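You operate a simulated robot arm through the tools that you are given. There is no shell and no other tool. Be economical: measure what you need, move in short steps, check, and stop when the job is done.

You are at the controls of a simulated robot arm. One attempt, no reset.

Task
Roll a middle band right round the element on the marker turntable.
Fine: height knob first, arm on, wheel once round, arm off; element on the bench after.

Only the result counts: the job must be done as asked and must still hold three seconds after the hand-in. Knocking over, shifting, dropping, spilling or breaking anything else fails it.

Robot
A 7-joint arm with a two-finger parallel gripper, fixed in place. Base frame: the origin is at the foot of the arm, x ahead of it, y to its left, z up. Readings come in mm, rad, newtons and seconds.
With the tool pointing down near the work surface it reaches from about 240 to 680 mm from the base axis. Its first joint turns from -1.152 to 1.152 rad. Payload 2.4 kg.
Tool frame: the origin (TCP) lies between the finger pads and is the grasp point; the fingertips stand 30 mm ahead of it; z points along the fingers, y is the line along which they close. Largest opening 94 mm; finger width 28, thickness 10; the body of the gripper, 50 by 96 mm, starts 55 mm behind the TCP.
Orientation is that of the tool frame in the base frame, as [roll, pitch, yaw] about the fixed x, y, z axes, in that order (R = Rz(yaw) Ry(pitch) Rx(roll)). With the fingers straight down and closing along the base's y, the tool's x points along the base's -x, its y along +y and its z along -z.

Tools
- The arm moves only by the tool drive_tool. Its arguments are lists of equal length, an entry for each row: "delta_pos": the shift along the base's x, y, z in mm, a list of three; "rot": the turn, a rotation vector about the base's x, y, z in rad, a list of three; "gripper": the gripper command, from -1 (shut) to 1 (fully open), values between in proportion. In form: {"delta_pos": [[dx, dy, dz], ...], "rot": [[rx, ry, rz], ...], "gripper": [gripper, ...]}. A call has 1 to 20 rows; each row is the pose to reach, as a shift and turn from the pose commanded when the call began. A row lasts 0.2 s, in which the tool goes at most 50 mm and 0.15 rad; a call with a longer step from one row to the next is refused whole, and so is a gripper value outside its range. A pose out of reach is approached as far as the arm can. The call stops where the force on the tool passes 40 N (or 10 N more than at its start, if that is more) or the arm is blocked; 0.2 s more then pass. Each finger travels about 153 mm/s and halts on what it meets, pressing with about 24 N; the grip force reading is that of the motor and also rises with nothing between the fingers. The clock runs only during rows and for 0.2 s after the last one: add rows that repeat a pose to give the fingers time. It gives the time, the measured TCP pose, the force on the tool (base axes), the opening and the grip force at its end, in the units of the frame above (readings bear some noise).
- Cameras (640 x 400 px; columns grow to the right, rows downward): "scene" is fixed at [37.7, 467.9, 1469]; the picture's right is [-0.77, -0.64, 0.00], its down [-0.21, 0.25, -0.95] and it looks along [0.60, -0.73, -0.32] (base axes); focal length 316 px, centre (320, 200). "wrist" rides on the gripper at [76, 14, -103] in the tool frame; the picture's right is [-0.18, 0.98, 0.00], its down [-0.75, -0.14, -0.64] and it looks along [-0.63, -0.12, 0.77] (tool axes); focal length 243 px, centre (320, 200). There is no depth. A picture from a camera that has moved, and an enlarged one, comes with that camera's place and axes in the base frame and with its lens.
- camera(camera): a new picture of that camera. It takes no simulated time.
- close_up(camera, box): a new picture of the part [left, top, right, bottom] of that camera's present view, enlarged. It takes no simulated time.
- finish_job(): hands the job in; it is judged then, once.

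Work in short steps. Places have to be worked out from the pictures, the camera data and where the tool is seen: move nearer, look again, correct. Check each grasp and each placing, and mend what went wrong. You have 120 turns and 76 pictures in all, those below and enlarged ones among them. Open the gripper and draw the arm clear of the work before you hand the job in, unless the task says otherwise; then end with one line.

The tools are called after "Request:" by a JSON object that holds its "api" and its "payload". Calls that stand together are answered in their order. drive_tool: Moves the arm, as the interface text tells. Its arguments: {"type":"object","properties":{"delta_pos":{"type":"array","items":{"type":"array","items":{"type":"number"}}},"rot":{"type":"array","items":{"type":"array","items":{"type":"number"}}},"gripper":{"type":"array","items":{"type":"number"}}},"required":["delta_pos","rot","gripper"]} The other tools are called the same way: camera (camera) takes a picture; close_up (camera, box) takes an enlarged picture of a part of a camera's view; finish_job () hands the job in.

At the start:

```text
t: 0.0
ee_pos: [338.2, 17.0, 1328.5]
orientation: [-3.141, 0.001, 3.14]
contact_force: [-0.2, 0.5, 0.1]
finger_gap: 94.1
grip_force: 0.0
```

scene: 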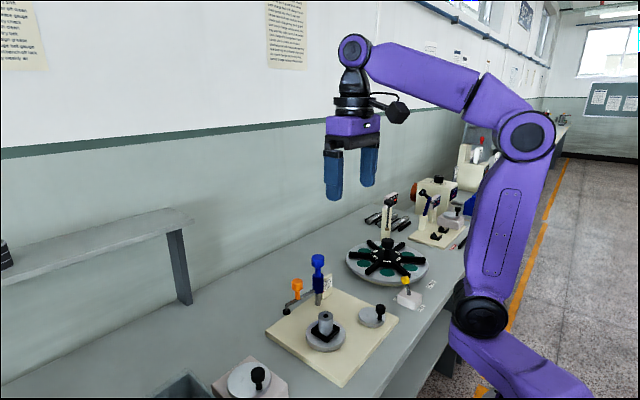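
wrist: 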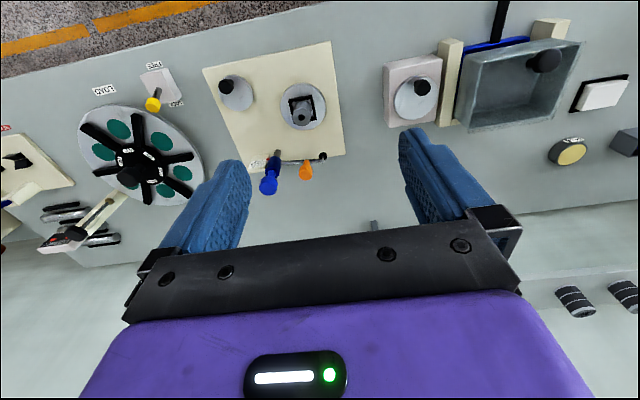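

The cream board seems to be the marker turntable. I'll enlarge both views to read its parts.

Request:
{"api": "close_up", "payload": {"camera": "scene", "box": [250, 240, 410, 390]}}

Request:
{"api": "close_up", "payload": {"camera": "wrist", "box": [190, 30, 370, 210]}}

Request:
{"api": "close_up", "payload": {"camera": "scene", "box": [330, 130, 490, 320]}}

Request:
{"api": "close_up", "payload": {"camera": "wrist", "box": [370, 10, 640, 200]}}

```text
2.67 times, centred on (330, 315) of scene
camera zoom: at [37.7, 467.9, 1469.0], right [-0.77, -0.64, 0.0], down [-0.21, 0.25, -0.95], along [0.6, -0.73, -0.32], focal length 843 px, centre (293, -107)
```

zoom: 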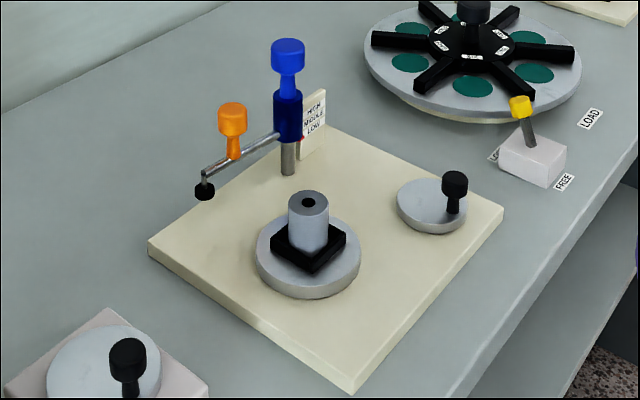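

```text
2.22 times, centred on (280, 120) of wrist
camera zoom: at [262.6, 31.2, 1430.8], right [0.18, 0.98, 0.0], down [0.75, -0.14, 0.64], along [0.63, -0.12, -0.77], focal length 539 px, centre (409, 378)
```

zoom: 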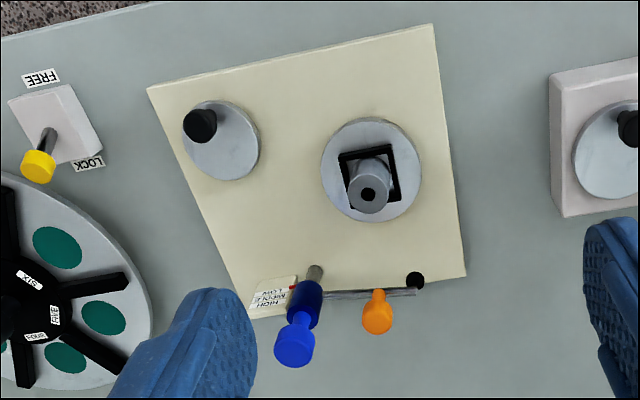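

```text
2.11 times, centred on (410, 225) of scene
camera zoom: at [37.7, 467.9, 1469.0], right [-0.77, -0.64, 0.0], down [-0.21, 0.25, -0.95], along [0.6, -0.73, -0.32], focal length 665 px, centre (130, 147)
```

zoom: 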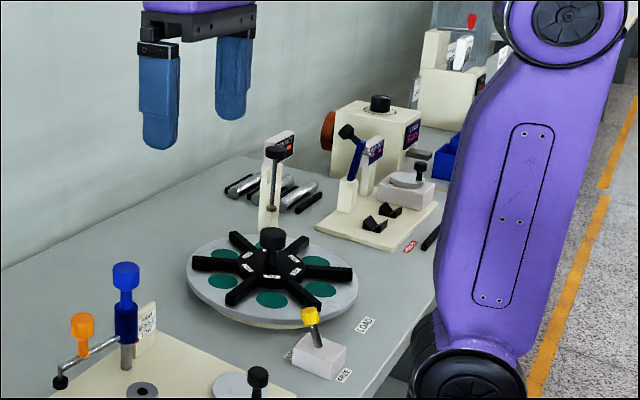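

```text
2.11 times, centred on (505, 105) of wrist
camera zoom: at [262.6, 31.2, 1430.8], right [0.18, 0.98, 0.0], down [0.75, -0.14, 0.64], along [0.63, -0.12, -0.77], focal length 511 px, centre (-70, 400)
```

zoom: 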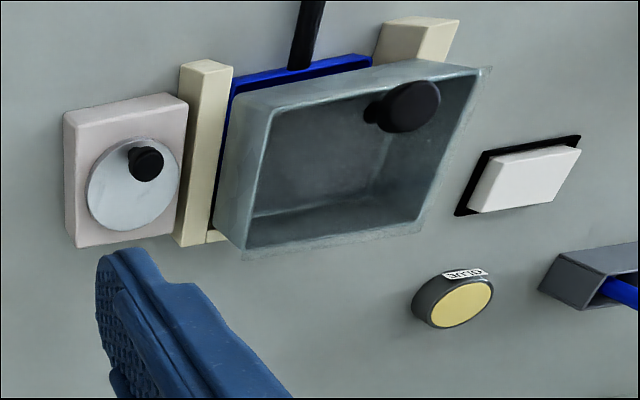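

Board is marker turntable: blue height knob on post with HIGH/MIDDLE/LOW scale, orange arm knob, crank wheel. Zoom on the scale.

Request:
{"api": "close_up", "payload": {"camera": "scene", "box": [295, 245, 345, 310]}}

Request:
{"api": "close_up", "payload": {"camera": "scene", "box": [275, 250, 395, 360]}}

```text
6.15 times, centred on (320, 278) of scene
camera zoom: at [37.7, 467.9, 1469.0], right [-0.77, -0.64, 0.0], down [-0.21, 0.25, -0.95], along [0.6, -0.73, -0.32], focal length 1944 px, centre (320, -277)
```

zoom: 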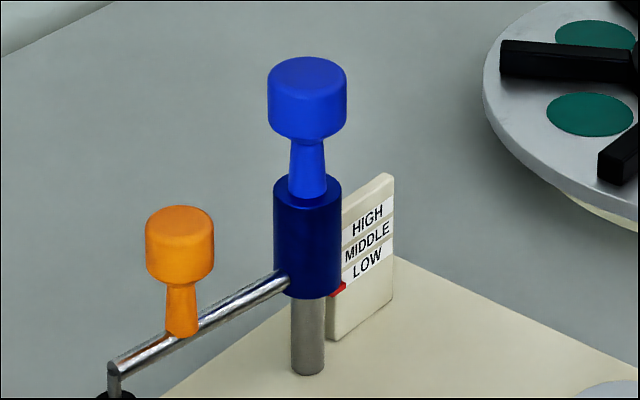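

```text
3.64 times, centred on (335, 305) of scene
camera zoom: at [37.7, 467.9, 1469.0], right [-0.77, -0.64, 0.0], down [-0.21, 0.25, -0.95], along [0.6, -0.73, -0.32], focal length 1149 px, centre (266, -182)
```

zoom: 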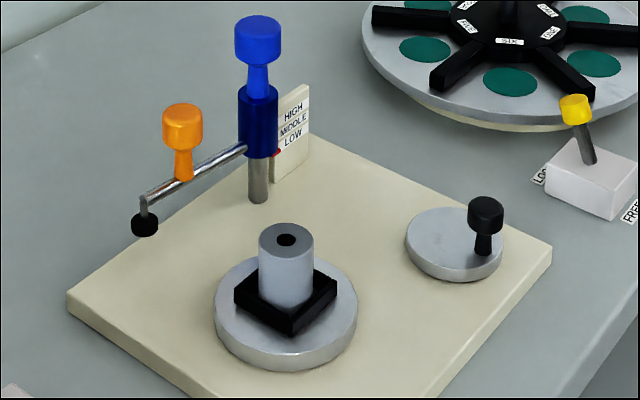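

Pointer (red) sits just under LOW; must rise to MIDDLE. I move the hand nearer, well above the board, for a better view.

Request:
{"api": "drive_tool", "payload": {"delta_pos": [[22, -20, -27], [44, -40, -54], [66, -60, -81], [88, -80, -108], [110, -100, -135], [132, -120, -160], [132, -120, -160]], "rot": [[0, 0, 0], [0, 0, 0], [0, 0, 0], [0, 0, 0], [0, 0, 0], [0, 0, 0], [0, 0, 0]], "gripper": [1, 1, 1, 1, 1, 1, 1]}}

Request:
{"api": "camera", "payload": {"camera": "wrist"}}

Request:
{"api": "camera", "payload": {"camera": "scene"}}

```text
t: 1.6
ee_pos: [469.6, -101.9, 1169.7]
orientation: [-3.142, 0.001, -3.141]
contact_force: [-1.3, 0.0, -0.1]
finger_gap: 94.1
grip_force: 0.1
```

```text
67 pictures are left
camera wrist: at [394.0, -88.8, 1271.3], right [0.18, 0.98, 0.0], down [0.75, -0.14, 0.64], along [0.63, -0.12, -0.77], focal length 243 px, centre (320, 200)
```

wrist: 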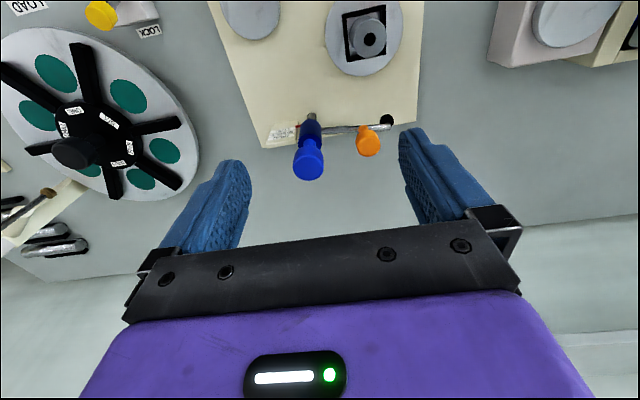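

```text
66 pictures are left
```

scene: 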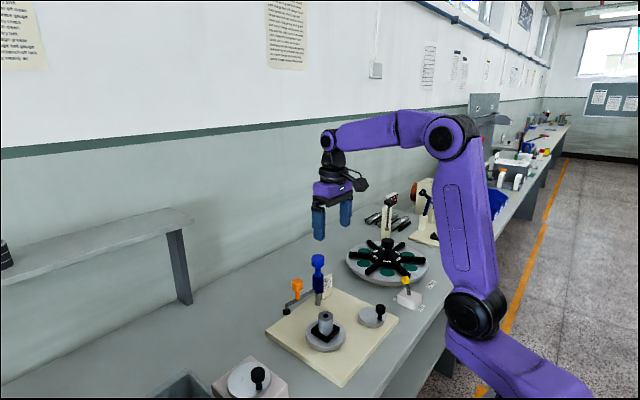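

Triangulation puts the blue knob near (535,-130) with top about 1035–1060. I move over it at z≈1120 with a narrowed opening and look.

Request:
{"api": "drive_tool", "payload": {"delta_pos": [[33, -14, -20], [65, -28, -45], [65, -28, -45]], "rot": [[0, 0, 0], [0, 0, 0], [0, 0, 0]], "gripper": [0.3, 0.3, 0.3]}}

Request:
{"api": "camera", "payload": {"camera": "wrist"}}

Request:
{"api": "close_up", "payload": {"camera": "scene", "box": [270, 180, 400, 330]}}

```text
t: 2.4
ee_pos: [533.4, -129.8, 1124.3]
orientation: [-3.141, 0.001, -3.141]
contact_force: [0.6, -0.5, 0.1]
finger_gap: 61.0
grip_force: 0.2
```

```text
65 pictures are left
camera wrist: at [458.8, -115.1, 1226.4], right [0.18, 0.98, 0.0], down [0.75, -0.14, 0.64], along [0.63, -0.12, -0.77], focal length 243 px, centre (320, 200)
```

wrist: 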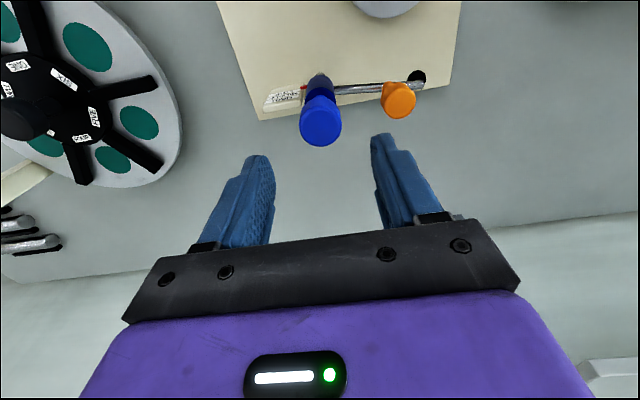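

```text
2.67 times, centred on (335, 255) of scene
camera zoom: at [37.8, 467.9, 1469.0], right [-0.77, -0.64, 0.0], down [-0.21, 0.25, -0.95], along [0.6, -0.73, -0.32], focal length 843 px, centre (280, 53)
```

zoom: 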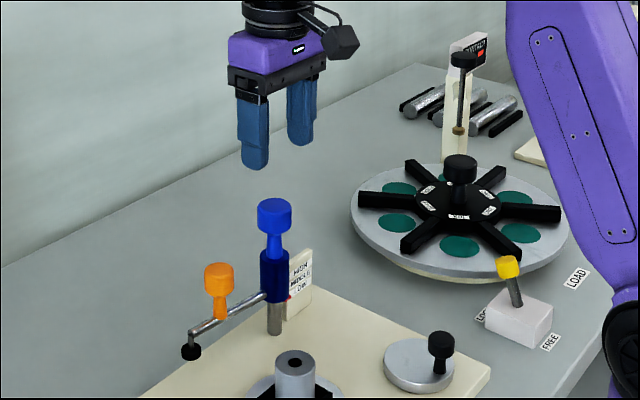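

Knob lines up under the TCP (if its top is ≈1044). Lower 60 mm and recheck.

Request:
{"api": "drive_tool", "payload": {"delta_pos": [[0, 0, -25], [0, 0, -50], [0, 0, -50]], "rot": [[0, 0, 0], [0, 0, 0], [0, 0, 0]], "gripper": [0.3, 0.3, 0.3]}}

Request:
{"api": "camera", "payload": {"camera": "wrist"}}

Request:
{"api": "close_up", "payload": {"camera": "scene", "box": [280, 220, 360, 310]}}

```text
t: 3.2
ee_pos: [534.5, -129.4, 1073.7]
orientation: [3.141, 0.001, 3.141]
contact_force: [-0.7, -0.1, -0.1]
finger_gap: 61.0
grip_force: 0.1
```

```text
63 pictures are left
camera wrist: at [459.7, -115.6, 1176.3], right [0.18, 0.98, 0.0], down [0.75, -0.14, 0.64], along [0.63, -0.12, -0.77], focal length 243 px, centre (320, 200)
```

wrist: 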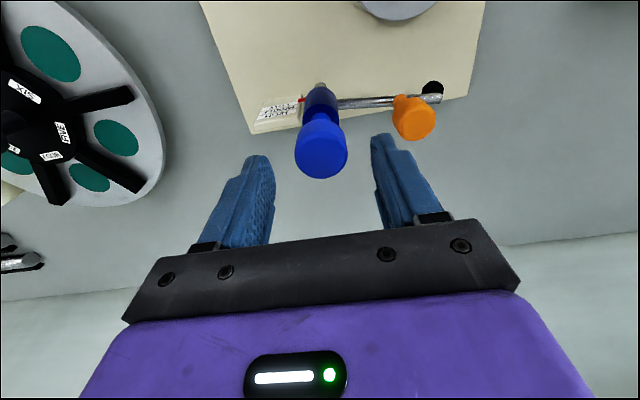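

```text
4.44 times, centred on (320, 265) of scene
camera zoom: at [37.7, 467.9, 1469.0], right [-0.77, -0.64, 0.0], down [-0.21, 0.25, -0.95], along [0.6, -0.73, -0.32], focal length 1404 px, centre (320, -89)
```

zoom: 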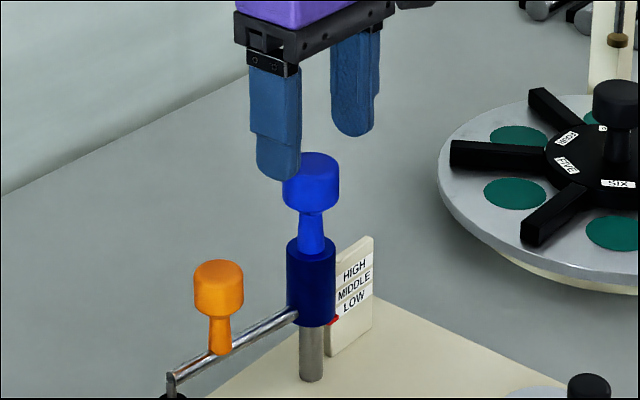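

Knob top at about z=1040, within a few mm of the tool axis. Descend to TCP≈1030 and close gently on the knob.

Request:
{"api": "drive_tool", "payload": {"delta_pos": [[0, 0, -15], [0, 0, -30], [0, 0, -44], [0, 0, -44]], "rot": [[0, 0, 0], [0, 0, 0], [0, 0, 0], [0, 0, 0]], "gripper": [0.3, 0.3, 0.3, 0.3]}}

Request:
{"api": "camera", "payload": {"camera": "wrist"}}

Request:
{"api": "close_up", "payload": {"camera": "scene", "box": [280, 220, 360, 310]}}

```text
t: 4.2
ee_pos: [535.0, -131.5, 1028.8]
orientation: [-3.14, 0.0, -3.141]
contact_force: [0.4, -1.0, -0.5]
finger_gap: 61.1
grip_force: 0.1
```

```text
61 pictures are left
camera wrist: at [459.6, -116.9, 1131.9], right [0.18, 0.98, 0.0], down [0.75, -0.14, 0.64], along [0.63, -0.12, -0.77], focal length 243 px, centre (320, 200)
```

wrist: 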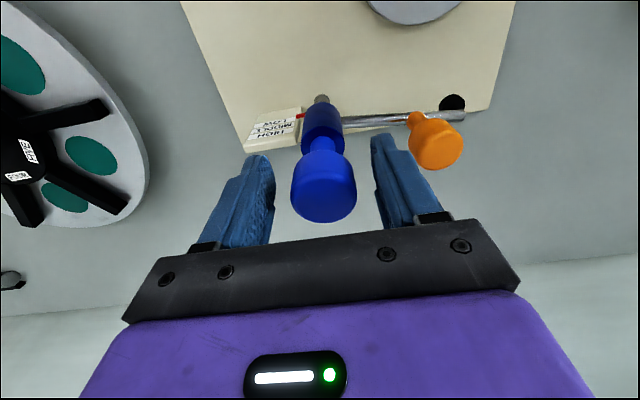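

```text
4.44 times, centred on (320, 265) of scene
camera zoom: at [37.7, 467.9, 1469.0], right [-0.77, -0.64, 0.0], down [-0.21, 0.25, -0.95], along [0.6, -0.73, -0.32], focal length 1404 px, centre (320, -89)
```

zoom: 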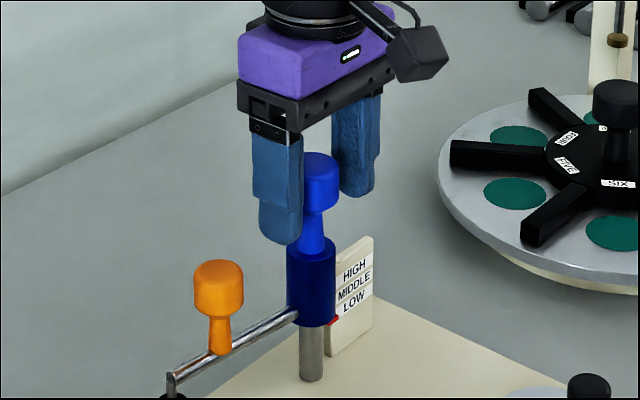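

Grasp position is good. First I read the scale from the wrist camera to determine the current pointer height and spacing.

Request:
{"api": "close_up", "payload": {"camera": "wrist", "box": [235, 85, 355, 165]}}

Request:
{"api": "close_up", "payload": {"camera": "scene", "box": [310, 265, 342, 290]}}

```text
5.00 times, centred on (295, 125) of wrist
camera zoom: at [459.6, -116.9, 1131.9], right [0.18, 0.98, 0.0], down [0.75, -0.14, 0.64], along [0.63, -0.12, -0.77], focal length 1213 px, centre (445, 575)
```

zoom: 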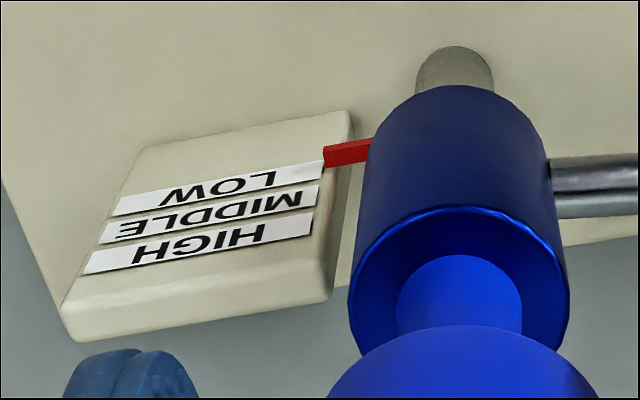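

```text
16.00 times, centred on (326, 278) of scene
camera zoom: at [37.7, 467.9, 1469.0], right [-0.77, -0.64, 0.0], down [-0.21, 0.25, -0.95], along [0.6, -0.73, -0.32], focal length 5056 px, centre (224, -1040)
```

zoom: 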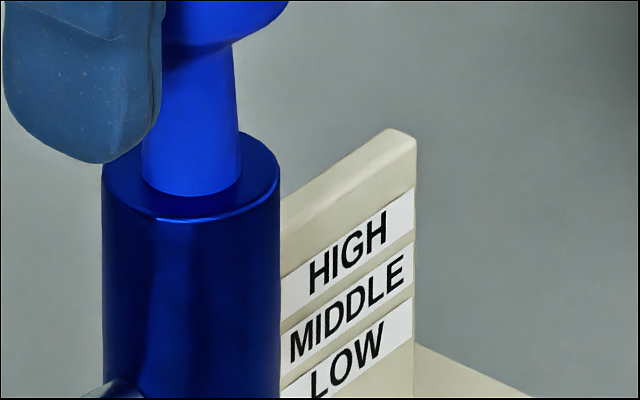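

Pointer is at LOW; label spacing ≈12 mm. Close on the knob, then lift 12 mm.

Request:
{"api": "drive_tool", "payload": {"delta_pos": [[0, 1, 0], [0, 1, 0], [0, 1, 0], [0, 1, 0]], "rot": [[0, 0, 0], [0, 0, 0], [0, 0, 0], [0, 0, 0]], "gripper": [0.0, -0.4, -0.6, -0.6]}}

```text
t: 5.2
ee_pos: [535.8, -129.9, 1030.7]
orientation: [-3.142, 0.0, -3.141]
contact_force: [0.8, -2.3, -1.8]
finger_gap: 36.8
grip_force: 45.0
```

Gripped at 36.8 mm. Lift 12 mm gradually.

Request:
{"api": "drive_tool", "payload": {"delta_pos": [[0, 0, 3], [0, 0, 6], [0, 0, 9], [0, 0, 12], [0, 0, 12]], "rot": [[0, 0, 0], [0, 0, 0], [0, 0, 0], [0, 0, 0], [0, 0, 0]], "gripper": [-0.6, -0.6, -0.6, -0.6, -0.6]}}

Request:
{"api": "close_up", "payload": {"camera": "wrist", "box": [235, 85, 355, 165]}}

```text
t: 6.4
ee_pos: [534.8, -128.7, 1041.4]
orientation: [3.142, -0.001, 3.141]
contact_force: [-4.7, -5.1, -0.2]
finger_gap: 37.1
grip_force: 45.5
```

```text
5.00 times, centred on (295, 125) of wrist
camera zoom: at [459.7, -115.8, 1143.6], right [0.18, 0.98, 0.0], down [0.75, -0.14, 0.64], along [0.63, -0.12, -0.77], focal length 1213 px, centre (445, 575)
```

zoom: 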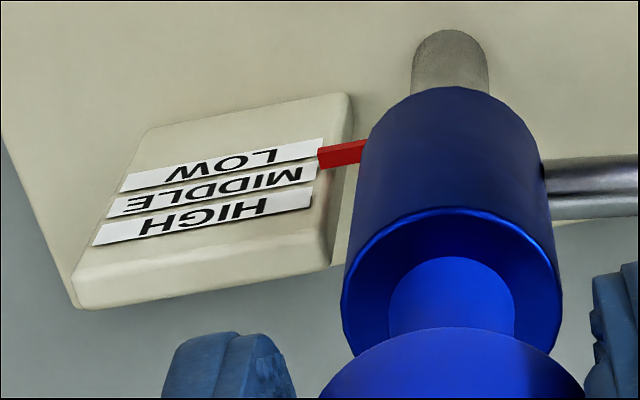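

Pointer shifted by exactly one label: now at MIDDLE. Release and verify it stays.

Request:
{"api": "drive_tool", "payload": {"delta_pos": [[0, 0, 0], [0, 0, 0], [0, 0, 0], [0, 0, 0]], "rot": [[0, 0, 0], [0, 0, 0], [0, 0, 0], [0, 0, 0]], "gripper": [0.0, 0.3, 0.3, 0.3]}}

Request:
{"api": "close_up", "payload": {"camera": "wrist", "box": [235, 85, 355, 165]}}

Request:
{"api": "close_up", "payload": {"camera": "scene", "box": [285, 250, 365, 300]}}

```text
t: 7.4
ee_pos: [535.7, -129.6, 1040.6]
orientation: [-3.141, 0.0, 3.141]
contact_force: [-0.4, 0.3, -0.4]
finger_gap: 61.1
grip_force: 0.0
```

```text
5.00 times, centred on (295, 125) of wrist
camera zoom: at [460.1, -115.3, 1143.4], right [0.18, 0.98, 0.0], down [0.75, -0.14, 0.64], along [0.63, -0.12, -0.77], focal length 1213 px, centre (445, 575)
```

zoom: 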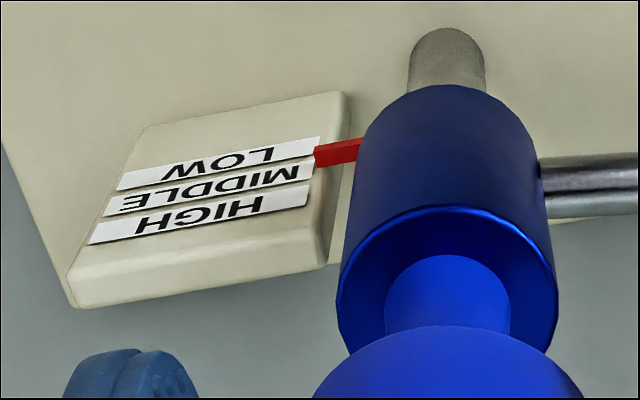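

```text
8.00 times, centred on (325, 275) of scene
camera zoom: at [37.7, 467.9, 1469.0], right [-0.77, -0.64, 0.0], down [-0.21, 0.25, -0.95], along [0.6, -0.73, -0.32], focal length 2528 px, centre (280, -400)
```

zoom: 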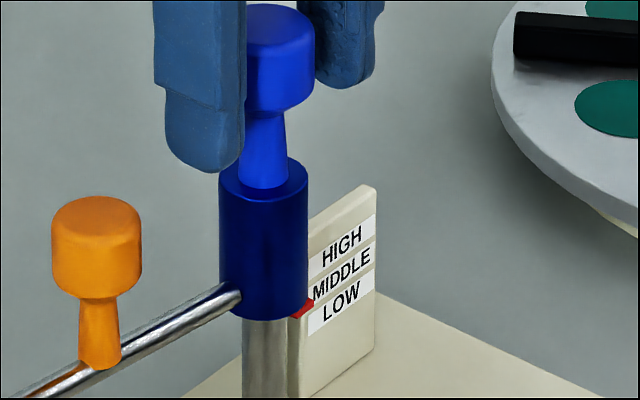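

Pointer rests on MIDDLE. Now rise clear and go above the orange knob.

Request:
{"api": "drive_tool", "payload": {"delta_pos": [[0, 0, 30], [0, 0, 60], [3, 40, 60], [6, 76, 50], [6, 76, 50]], "rot": [[0, 0, 0], [0, 0, 0], [0, 0, 0], [0, 0, 0], [0, 0, 0]], "gripper": [0.3, 0.3, 0.2, 0.2, 0.2]}}

Request:
{"api": "camera", "payload": {"camera": "wrist"}}

Request:
{"api": "close_up", "payload": {"camera": "scene", "box": [250, 200, 410, 340]}}

```text
t: 8.6
ee_pos: [543.4, -54.8, 1091.6]
orientation: [-3.142, 0.0, -3.141]
contact_force: [-0.2, 0.3, -0.3]
finger_gap: 56.4
grip_force: 0.3
```

```text
54 pictures are left
camera wrist: at [467.3, -41.2, 1193.0], right [0.18, 0.98, 0.0], down [0.75, -0.14, 0.64], along [0.63, -0.12, -0.77], focal length 243 px, centre (320, 200)
```

wrist: 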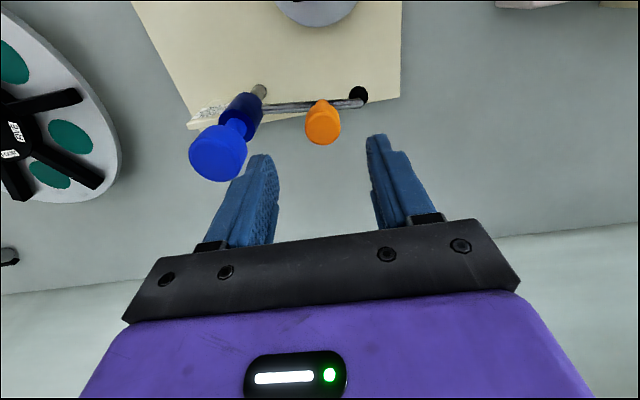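

```text
2.86 times, centred on (330, 270) of scene
camera zoom: at [37.7, 467.9, 1469.0], right [-0.77, -0.64, 0.0], down [-0.21, 0.25, -0.95], along [0.6, -0.73, -0.32], focal length 903 px, centre (291, 0)
```

zoom: 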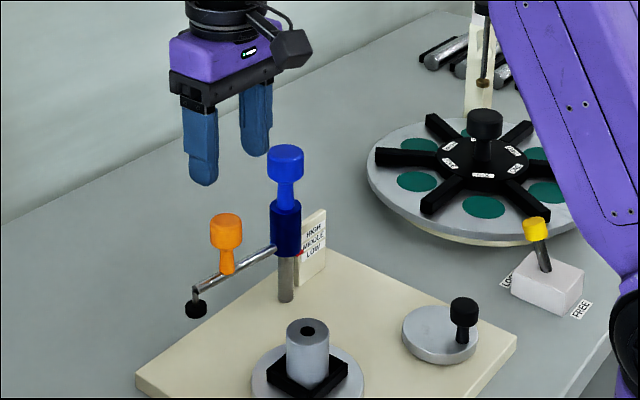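

Orange knob is aligned under the tool (top ≈1012). Descend to TCP≈1002.

Request:
{"api": "drive_tool", "payload": {"delta_pos": [[0, 1, -30], [0, 2, -60], [0, 2, -75], [0, 2, -89], [0, 2, -89]], "rot": [[0, 0, 0], [0, 0, 0], [0, 0, 0], [0, 0, 0], [0, 0, 0]], "gripper": [0.2, 0.2, 0.2, 0.2, 0.2]}}

Request:
{"api": "camera", "payload": {"camera": "wrist"}}

Request:
{"api": "close_up", "payload": {"camera": "scene", "box": [250, 220, 410, 360]}}

```text
t: 9.8
ee_pos: [541.3, -52.5, 1002.6]
orientation: [-3.141, 0.001, -3.142]
contact_force: [0.0, 0.4, 0.0]
finger_gap: 56.6
grip_force: 0.0
```

```text
52 pictures are left
camera wrist: at [466.1, -39.1, 1105.2], right [0.18, 0.98, 0.0], down [0.75, -0.14, 0.64], along [0.63, -0.12, -0.77], focal length 243 px, centre (320, 200)
```

wrist: 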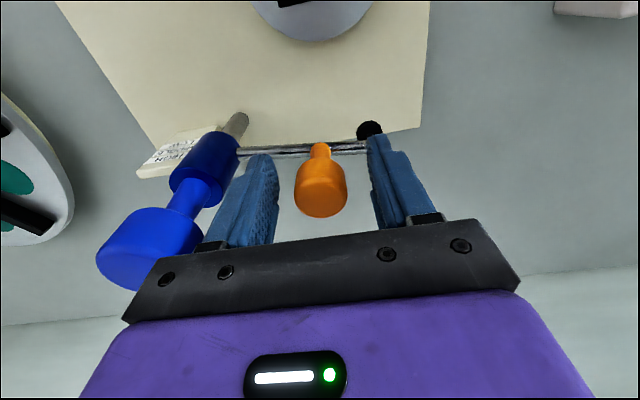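

```text
2.86 times, centred on (330, 290) of scene
camera zoom: at [37.7, 467.9, 1469.0], right [-0.77, -0.64, 0.0], down [-0.21, 0.25, -0.95], along [0.6, -0.73, -0.32], focal length 903 px, centre (291, -57)
```

zoom: 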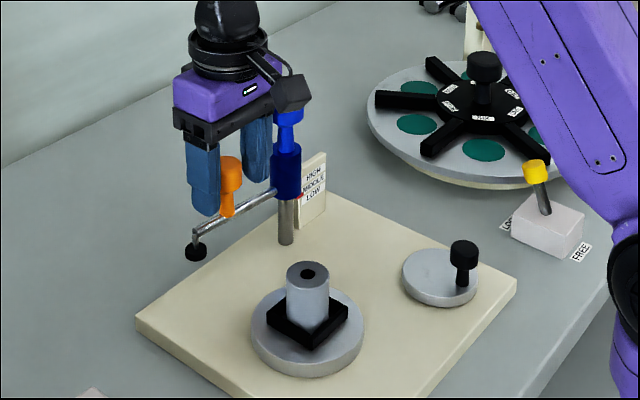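

Grip the orange knob, settle, then swing the arm 0.6 rad about the post toward the element.

Request:
{"api": "drive_tool", "payload": {"delta_pos": [[0, 1, 0], [0, 1, 0], [0, 1, 0], [0, 1, 0]], "rot": [[0, 0, 0], [0, 0, 0], [0, 0, 0], [0, 0, 0]], "gripper": [0.0, -0.4, -0.6, -0.6]}}

Request:
{"api": "drive_tool", "payload": {"delta_pos": [[-7.7, 0.2, 0], [-15.4, -0.4, 0], [-23, -1.7, 0], [-30.4, -3.8, 0], [-37.6, -6.7, 0], [-44.5, -10.2, 0], [-44.5, -10.2, 0]], "rot": [[0, 0, 0.1], [0, 0, 0.2], [0, 0, 0.3], [0, 0, 0.4], [0, 0, 0.5], [0, 0, 0.6], [0, 0, 0.6]], "gripper": [-0.6, -0.6, -0.6, -0.6, -0.6, -0.6, -0.6]}}

Request:
{"api": "close_up", "payload": {"camera": "scene", "box": [250, 220, 410, 360]}}

Request:
{"api": "camera", "payload": {"camera": "wrist"}}

```text
t: 10.8
ee_pos: [541.3, -54.5, 1003.0]
orientation: [3.141, -0.001, 3.139]
contact_force: [-1.2, -11.8, -1.4]
finger_gap: 32.7
grip_force: 44.5
```

```text
t: 12.4
ee_pos: [498.0, -66.3, 1002.6]
orientation: [-3.135, 0.005, -2.545]
contact_force: [18.7, -34.1, -1.1]
finger_gap: 32.5
grip_force: 44.7
```

```text
2.86 times, centred on (330, 290) of scene
camera zoom: at [38.3, 466.8, 1469.4], right [-0.77, -0.64, 0.0], down [-0.21, 0.25, -0.95], along [0.6, -0.73, -0.32], focal length 903 px, centre (291, -57)
```

zoom: 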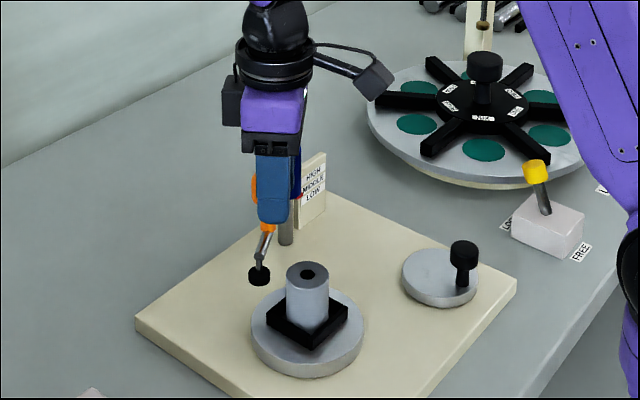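

```text
49 pictures are left
camera wrist: at [427.1, -97.6, 1104.7], right [-0.4, 0.92, -0.01], down [0.7, 0.31, 0.65], along [0.59, 0.25, -0.76], focal length 243 px, centre (320, 200)
```

wrist: 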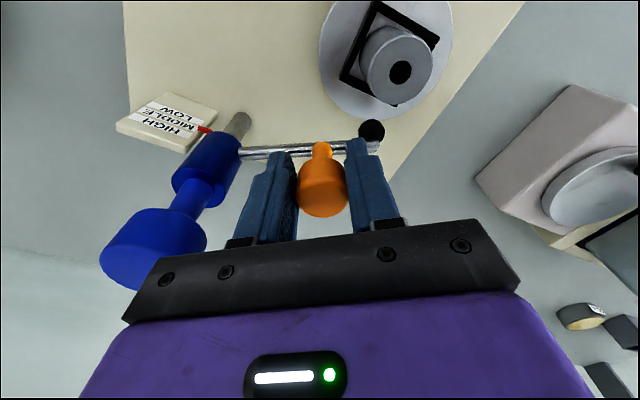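

Arm swings fine; slight radial pull because my radius was ~3 mm large. I correct the radius to 74.5 mm and swing in further.

Request:
{"api": "drive_tool", "payload": {"delta_pos": [[0.8, -4.4, 0], [0.8, -4.4, 0], [-2.2, -6.4, 0], [-5.2, -8.5, 0], [-8.1, -10.9, 0], [-8.1, -10.9, 0]], "rot": [[0, 0, 0], [0, 0, 0], [0, 0, 0.05], [0, 0, 0.1], [0, 0, 0.15], [0, 0, 0.15]], "gripper": [-0.6, -0.6, -0.6, -0.6, -0.6, -0.6]}}

Request:
{"api": "camera", "payload": {"camera": "wrist"}}

```text
t: 13.8
ee_pos: [490.1, -74.0, 1002.7]
orientation: [-3.14, 0.0, -2.392]
contact_force: [12.3, -24.4, 2.8]
finger_gap: 32.4
grip_force: 45.1
```

```text
48 pictures are left
camera wrist: at [424.4, -115.2, 1104.1], right [-0.53, 0.85, 0.0], down [0.65, 0.41, 0.64], along [0.54, 0.34, -0.77], focal length 243 px, centre (320, 200)
```

wrist: 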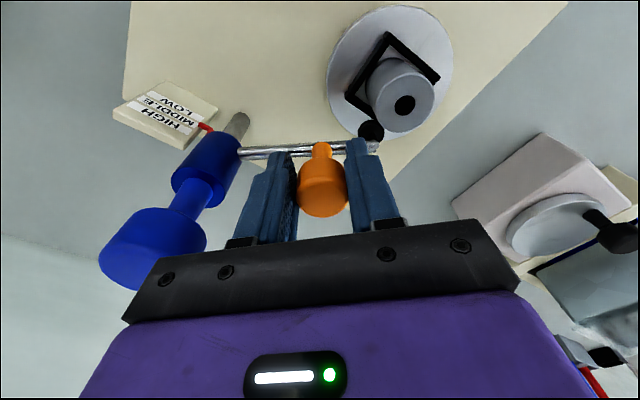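

Still some radial pull. Zoom to see the marker–element gap.

Request:
{"api": "close_up", "payload": {"camera": "wrist", "box": [320, 60, 460, 150]}}

Request:
{"api": "close_up", "payload": {"camera": "scene", "box": [300, 280, 370, 350]}}

```text
4.44 times, centred on (390, 105) of wrist
camera zoom: at [424.4, -115.2, 1104.1], right [-0.53, 0.85, 0.0], down [0.65, 0.41, 0.64], along [0.54, 0.34, -0.77], focal length 1078 px, centre (9, 622)
```

zoom: 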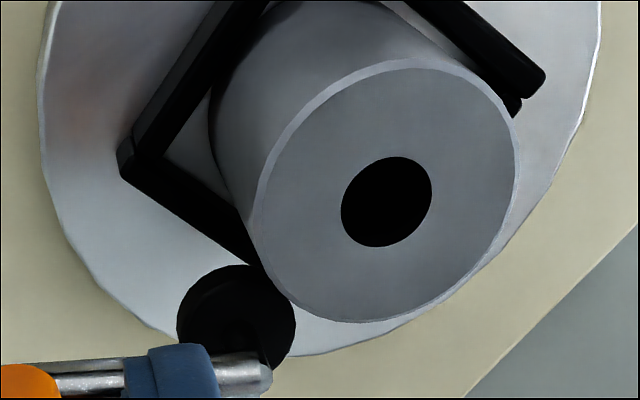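

```text
5.71 times, centred on (335, 315) of scene
camera zoom: at [38.1, 467.1, 1469.3], right [-0.77, -0.64, 0.0], down [-0.21, 0.25, -0.95], along [0.6, -0.73, -0.32], focal length 1806 px, centre (234, -457)
```

zoom: 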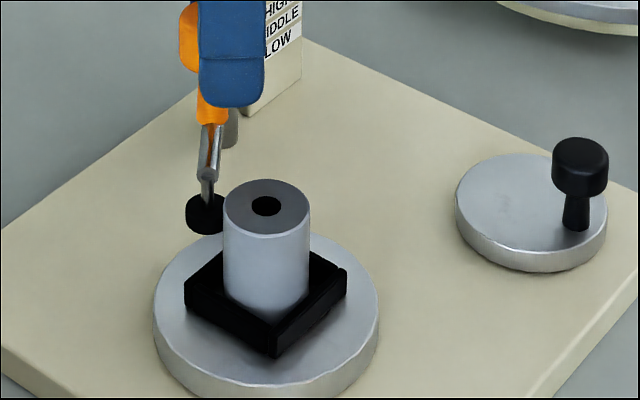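

A few mm gap seems to remain. Relieve radially and swing in small steps until contact.

Request:
{"api": "drive_tool", "payload": {"delta_pos": [[1.9, -2.3, 0], [1.9, -2.3, 0], [0.5, -3.5, 0], [-1.0, -4.7, 0], [-2.4, -5.9, 0], [-3.8, -7.2, 0], [-3.8, -7.2, 0]], "rot": [[0, 0, 0], [0, 0, 0], [0, 0, 0.025], [0, 0, 0.05], [0, 0, 0.075], [0, 0, 0.1], [0, 0, 0.1]], "gripper": [-0.6, -0.6, -0.6, -0.6, -0.6, -0.6, -0.6]}}

Request:
{"api": "close_up", "payload": {"camera": "wrist", "box": [320, 60, 460, 150]}}

Request:
{"api": "close_up", "payload": {"camera": "scene", "box": [300, 280, 370, 350]}}

```text
t: 15.4
ee_pos: [486.2, -76.4, 1003.2]
orientation: [-3.139, 0.004, -2.287]
contact_force: [12.3, -3.8, 3.5]
finger_gap: 32.4
grip_force: 44.8
```

```text
4.44 times, centred on (390, 105) of wrist
camera zoom: at [425.6, -125.7, 1104.5], right [-0.62, 0.78, 0.0], down [0.6, 0.47, 0.65], along [0.51, 0.4, -0.76], focal length 1078 px, centre (9, 622)
```

zoom: 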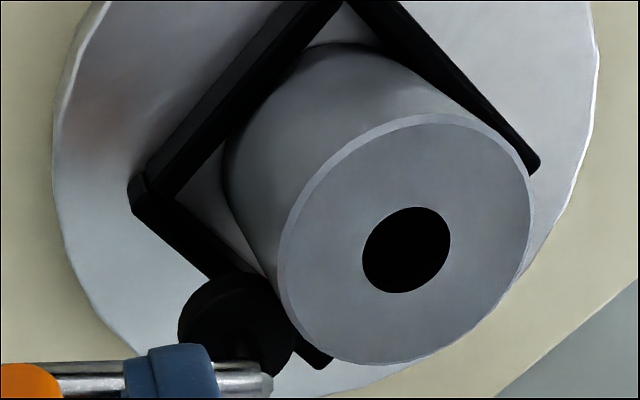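

```text
5.71 times, centred on (335, 315) of scene
camera zoom: at [38.1, 467.7, 1469.1], right [-0.77, -0.64, 0.0], down [-0.21, 0.25, -0.95], along [0.6, -0.73, -0.32], focal length 1806 px, centre (234, -457)
```

zoom: 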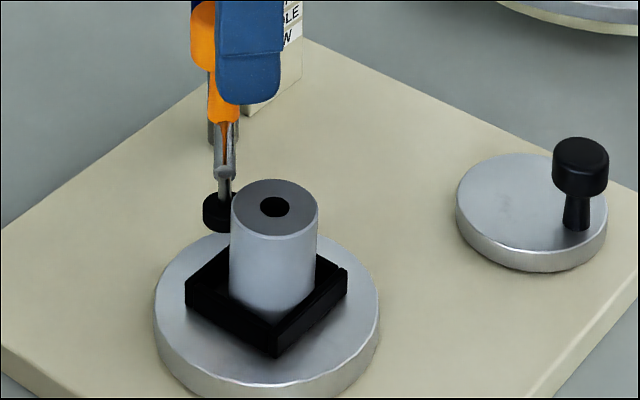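

The element shifted ~4 mm in its holder on contact. I zoom in to judge whether it slid or tilted.

Request:
{"api": "close_up", "payload": {"camera": "scene", "box": [315, 305, 365, 345]}}

Request:
{"api": "close_up", "payload": {"camera": "wrist", "box": [320, 0, 470, 150]}}

```text
10.00 times, centred on (340, 325) of scene
camera zoom: at [38.1, 467.7, 1469.1], right [-0.77, -0.64, 0.0], down [-0.21, 0.25, -0.95], along [0.6, -0.73, -0.32], focal length 3160 px, centre (120, -1050)
```

zoom: 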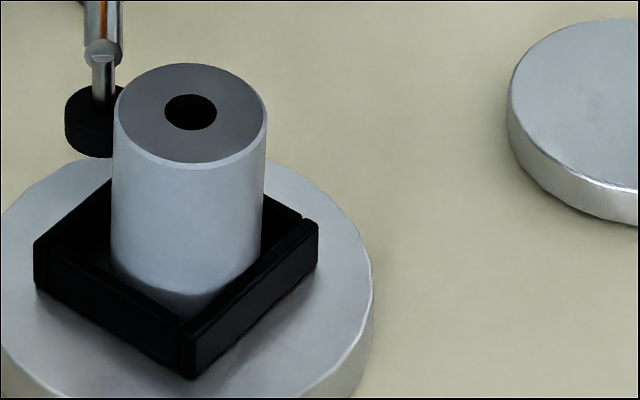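

```text
2.67 times, centred on (395, 75) of wrist
camera zoom: at [425.6, -125.7, 1104.5], right [-0.62, 0.78, 0.0], down [0.6, 0.47, 0.65], along [0.51, 0.4, -0.76], focal length 647 px, centre (120, 533)
```

zoom: 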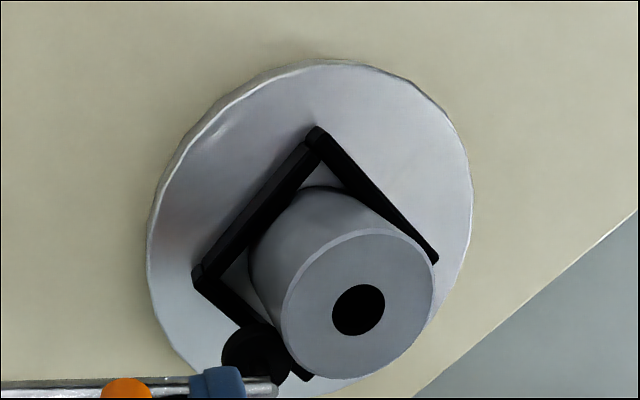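

Element slid against the far wall of its holder with the roller pressed on it; that keeps contact all the way round. I release the arm knob and rise, checking the arm stays.

Request:
{"api": "drive_tool", "payload": {"delta_pos": [[0, 0, 0], [0, 0, 0], [0, 0, 0], [0, 0, 30], [0, 0, 70], [0, 0, 110], [0, 0, 110]], "rot": [[0, 0, 0], [0, 0, 0], [0, 0, 0], [0, 0, 0], [0, 0, 0], [0, 0, 0], [0, 0, 0]], "gripper": [-0.2, 0.2, 0.2, 0.2, 0.2, 0.2, 0.2]}}

Request:
{"api": "close_up", "payload": {"camera": "scene", "box": [300, 260, 370, 350]}}

Request:
{"api": "camera", "payload": {"camera": "wrist"}}

```text
t: 17.0
ee_pos: [484.0, -75.4, 1113.3]
orientation: [-3.141, 0.001, -2.292]
contact_force: [1.3, 1.5, 1.2]
finger_gap: 56.3
grip_force: 0.0
```

```text
4.44 times, centred on (335, 305) of scene
camera zoom: at [37.7, 467.9, 1469.0], right [-0.77, -0.64, 0.0], down [-0.21, 0.25, -0.95], along [0.6, -0.73, -0.32], focal length 1404 px, centre (253, -267)
```

zoom: 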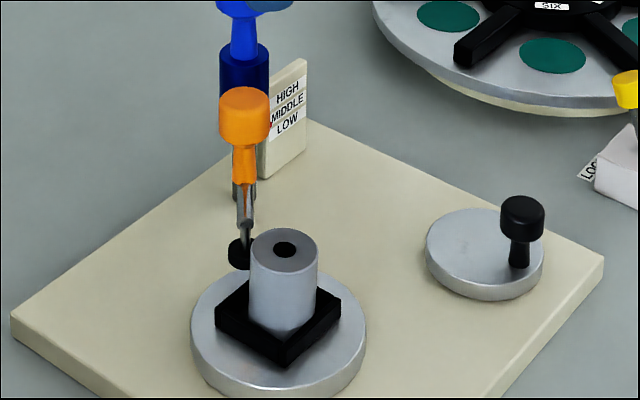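

```text
40 pictures are left
camera wrist: at [424.5, -124.9, 1215.0], right [-0.62, 0.79, 0.0], down [0.6, 0.47, 0.64], along [0.51, 0.4, -0.77], focal length 243 px, centre (320, 200)
```

wrist: 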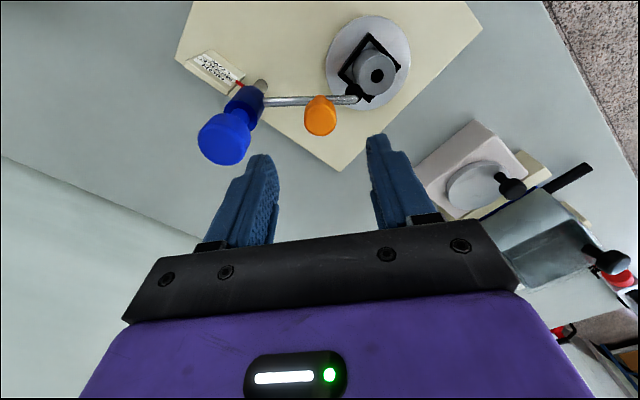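

Arm stayed on. The crank knob is about (357,-163), top ≈950, on a wheel centred ~(378,-162). I rotate back to normal yaw and move over it.

Request:
{"api": "drive_tool", "payload": {"delta_pos": [[-20, -14, 0], [-40, -28, 0], [-60, -42, 0], [-80, -56, 0], [-100, -70, -10], [-127, -88, -35], [-127, -88, -50], [-127, -88, -50]], "rot": [[0, 0, -0.14], [0, 0, -0.28], [0, 0, -0.42], [0, 0, -0.56], [0, 0, -0.7], [0, 0, -0.84], [0, 0, -0.85], [0, 0, -0.85]], "gripper": [0, 0, 0, 0, 0, 0, 0, 0]}}

Request:
{"api": "camera", "payload": {"camera": "wrist"}}

Request:
{"api": "close_up", "payload": {"camera": "scene", "box": [300, 220, 440, 350]}}

```text
t: 18.8
ee_pos: [357.4, -166.7, 1062.9]
orientation: [-3.141, 0.001, -3.141]
contact_force: [0.3, -0.2, 0.6]
finger_gap: 47.2
grip_force: 0.0
```

```text
39 pictures are left
camera wrist: at [281.8, -152.5, 1164.7], right [0.18, 0.98, 0.0], down [0.75, -0.14, 0.64], along [0.63, -0.12, -0.77], focal length 243 px, centre (320, 200)
```

wrist: 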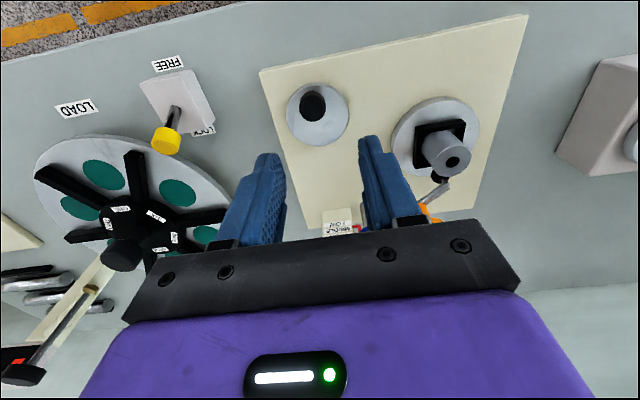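

```text
3.08 times, centred on (370, 285) of scene
camera zoom: at [37.7, 467.9, 1469.0], right [-0.77, -0.64, 0.0], down [-0.21, 0.25, -0.95], along [0.6, -0.73, -0.32], focal length 972 px, centre (166, -62)
```

zoom: 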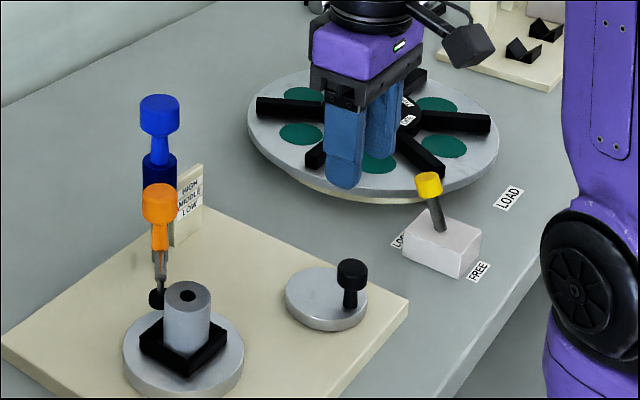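

Refine: knob ≈(357,-172), top ≈943. Shift -5 in y and descend to z≈1000 to recheck.

Request:
{"api": "drive_tool", "payload": {"delta_pos": [[0, -3, -30], [0, -5, -62], [0, -5, -62]], "rot": [[0, 0, 0], [0, 0, 0], [0, 0, 0]], "gripper": [0, 0, 0]}}

Request:
{"api": "camera", "payload": {"camera": "wrist"}}

Request:
{"api": "close_up", "payload": {"camera": "scene", "box": [320, 230, 420, 320]}}

```text
t: 19.6
ee_pos: [358.4, -172.5, 999.9]
orientation: [3.141, 0.0, -3.141]
contact_force: [-0.5, 0.6, 0.9]
finger_gap: 47.1
grip_force: 0.0
```

```text
37 pictures are left
camera wrist: at [283.3, -158.6, 1102.1], right [0.18, 0.98, 0.0], down [0.75, -0.14, 0.64], along [0.63, -0.12, -0.77], focal length 243 px, centre (320, 200)
```

wrist: 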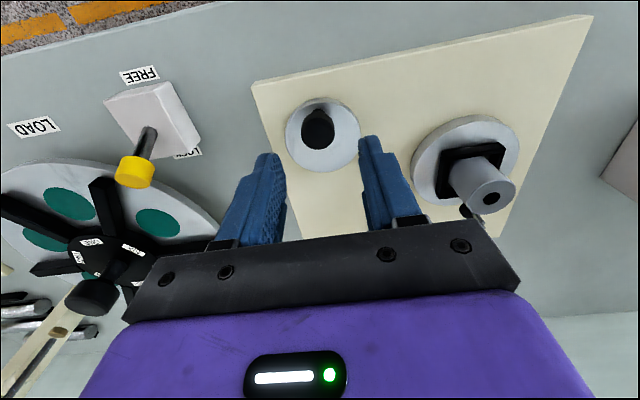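

```text
4.44 times, centred on (370, 275) of scene
camera zoom: at [37.7, 467.9, 1469.0], right [-0.77, -0.64, 0.0], down [-0.21, 0.25, -0.95], along [0.6, -0.73, -0.32], focal length 1404 px, centre (98, -133)
```

zoom: 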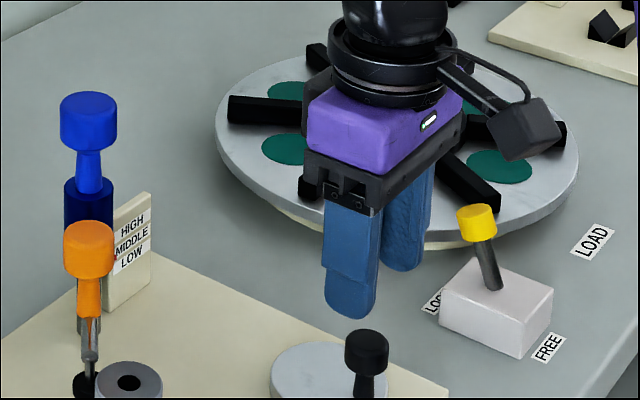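

Knob centred between the fingers, top ≈938. Descend to TCP≈946 and close.

Request:
{"api": "drive_tool", "payload": {"delta_pos": [[-1, 0, -25], [-1, 0, -45], [-1, 0, -54], [-1, 0, -54]], "rot": [[0, 0, 0], [0, 0, 0], [0, 0, 0], [0, 0, 0]], "gripper": [0, 0, 0, 0]}}

Request:
{"api": "camera", "payload": {"camera": "wrist"}}

Request:
{"api": "close_up", "payload": {"camera": "scene", "box": [310, 250, 410, 340]}}

```text
t: 20.6
ee_pos: [356.1, -172.2, 946.9]
orientation: [-3.141, -0.001, 3.141]
contact_force: [0.2, -0.2, 0.4]
finger_gap: 47.0
grip_force: 0.2
```

```text
35 pictures are left
camera wrist: at [281.7, -158.5, 1048.7], right [0.18, 0.98, 0.0], down [0.75, -0.14, 0.64], along [0.63, -0.12, -0.77], focal length 243 px, centre (320, 200)
```

wrist: 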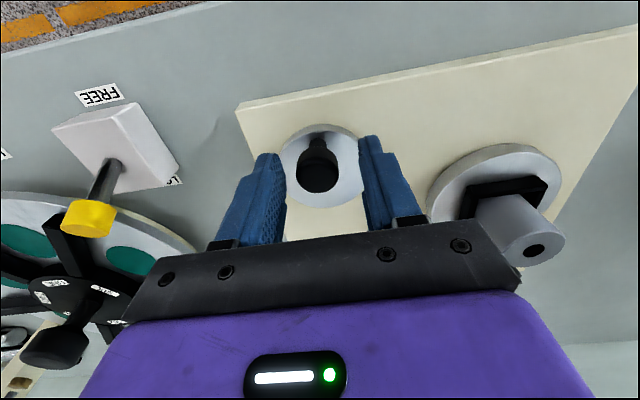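

```text
4.44 times, centred on (360, 295) of scene
camera zoom: at [37.7, 467.9, 1469.0], right [-0.77, -0.64, 0.0], down [-0.21, 0.25, -0.95], along [0.6, -0.73, -0.32], focal length 1404 px, centre (142, -222)
```

zoom: 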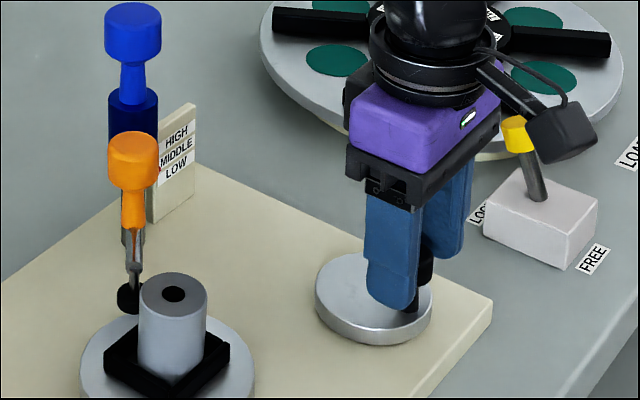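

Good alignment. Close on the crank knob.

Request:
{"api": "drive_tool", "payload": {"delta_pos": [[0, 0, 0], [0, 0, 0], [0, 0, 0], [0, 0, 0]], "rot": [[0, 0, 0], [0, 0, 0], [0, 0, 0], [0, 0, 0]], "gripper": [-0.3, -0.5, -0.55, -0.55]}}

```text
t: 21.6
ee_pos: [357.1, -173.1, 947.1]
orientation: [-3.141, 0.0, -3.139]
contact_force: [-3.6, -2.2, -1.7]
finger_gap: 25.1
grip_force: 44.9
```

Gripped (25 mm). Test a small clockwise move of ~30° and read forces.

Request:
{"api": "drive_tool", "payload": {"delta_pos": [[-0.1, 3, 0], [0, 6, 0], [0.6, 9, 0], [1.6, 11.75, 0], [1.6, 11.75, 0]], "rot": [[0, 0, 0], [0, 0, 0], [0, 0, 0], [0, 0, 0], [0, 0, 0]], "gripper": [-0.55, -0.55, -0.55, -0.55, -0.55]}}

Request:
{"api": "close_up", "payload": {"camera": "scene", "box": [300, 260, 400, 350]}}

```text
t: 22.8
ee_pos: [357.9, -160.1, 945.7]
orientation: [-3.141, -0.001, 3.141]
contact_force: [-4.6, -16.4, -6.6]
finger_gap: 25.6
grip_force: 45.3
```

```text
4.44 times, centred on (350, 305) of scene
camera zoom: at [37.7, 467.4, 1469.2], right [-0.77, -0.64, 0.0], down [-0.21, 0.25, -0.95], along [0.6, -0.73, -0.32], focal length 1404 px, centre (187, -267)
```

zoom: 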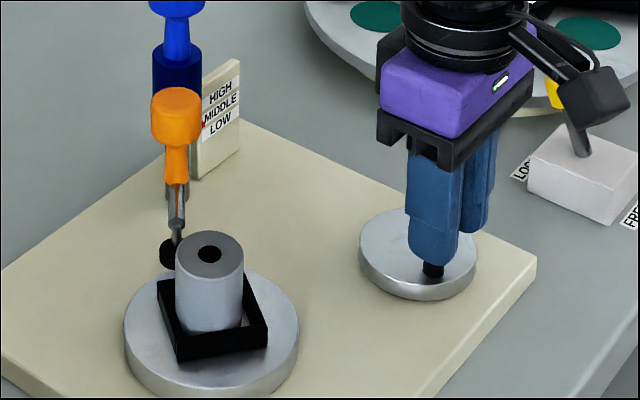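

Turntable follows roughly 1:1 and roller keeps contact. Continue 60° clockwise.

Request:
{"api": "drive_tool", "payload": {"delta_pos": [[1.3, 2.6, 0], [2.95, 5.0, 0], [4.9, 7.2, 0], [7.1, 9.1, 0], [9.6, 10.75, 0], [12.2, 12.0, 0], [15, 12.9, 0], [17.9, 13.5, 0], [17.9, 13.5, 0]], "rot": [[0, 0, 0], [0, 0, 0], [0, 0, 0], [0, 0, 0], [0, 0, 0], [0, 0, 0], [0, 0, 0], [0, 0, 0], [0, 0, 0]], "gripper": [-0.55, -0.55, -0.55, -0.55, -0.55, -0.55, -0.55, -0.55, -0.55]}}

Request:
{"api": "close_up", "payload": {"camera": "scene", "box": [300, 260, 400, 350]}}

```text
t: 24.3
ee_pos: [366.2, -152.0, 946.9]
orientation: [3.141, -0.004, 3.135]
contact_force: [-1.7, -3.5, 0.5]
finger_gap: 24.9
grip_force: 44.9
stopped in row 7: the force on the tool passed its limit (the readings are from after the stop); the commanded pose is now the measured one
```

```text
4.44 times, centred on (350, 305) of scene
camera zoom: at [37.6, 467.8, 1469.1], right [-0.77, -0.64, 0.0], down [-0.21, 0.25, -0.95], along [0.6, -0.73, -0.32], focal length 1404 px, centre (187, -267)
```

zoom: 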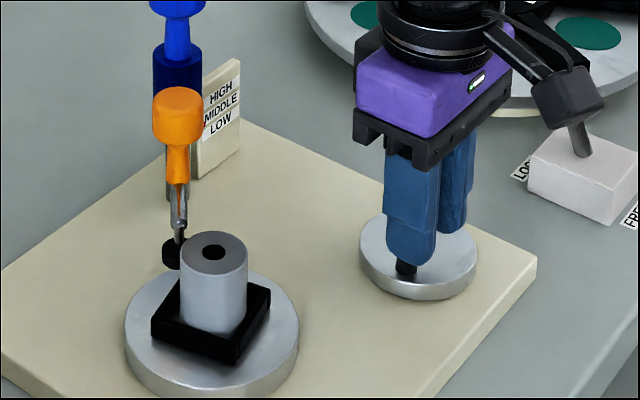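

Fit of measured points gives crank centre ≈(374,-169), radius ≈18. Continue with this circle.

Request:
{"api": "drive_tool", "payload": {"delta_pos": [[3.1, 0.6, 0], [6.2, 1.1, 0], [9.4, 1.1, 0], [12.5, 0.6, 0], [15.5, -0.5, 0], [18.2, -2.1, 0], [18.2, -2.1, 0]], "rot": [[0, 0, 0], [0, 0, 0], [0, 0, 0], [0, 0, 0], [0, 0, 0], [0, 0, 0], [0, 0, 0]], "gripper": [-0.55, -0.55, -0.55, -0.55, -0.55, -0.55, -0.55]}}

Request:
{"api": "close_up", "payload": {"camera": "scene", "box": [300, 260, 400, 350]}}

```text
t: 25.9
ee_pos: [386.2, -152.0, 944.9]
orientation: [3.139, -0.002, 3.135]
contact_force: [-1.0, 2.1, 4.2]
finger_gap: 25.0
grip_force: 44.9
```

```text
4.44 times, centred on (350, 305) of scene
camera zoom: at [37.7, 468.0, 1469.0], right [-0.77, -0.64, 0.0], down [-0.21, 0.25, -0.95], along [0.6, -0.73, -0.32], focal length 1404 px, centre (187, -267)
```

zoom: 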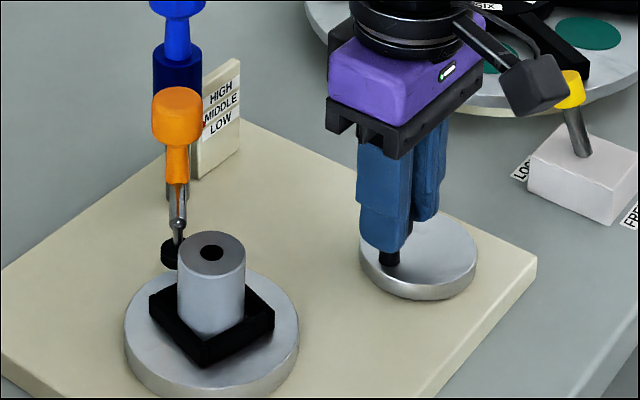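

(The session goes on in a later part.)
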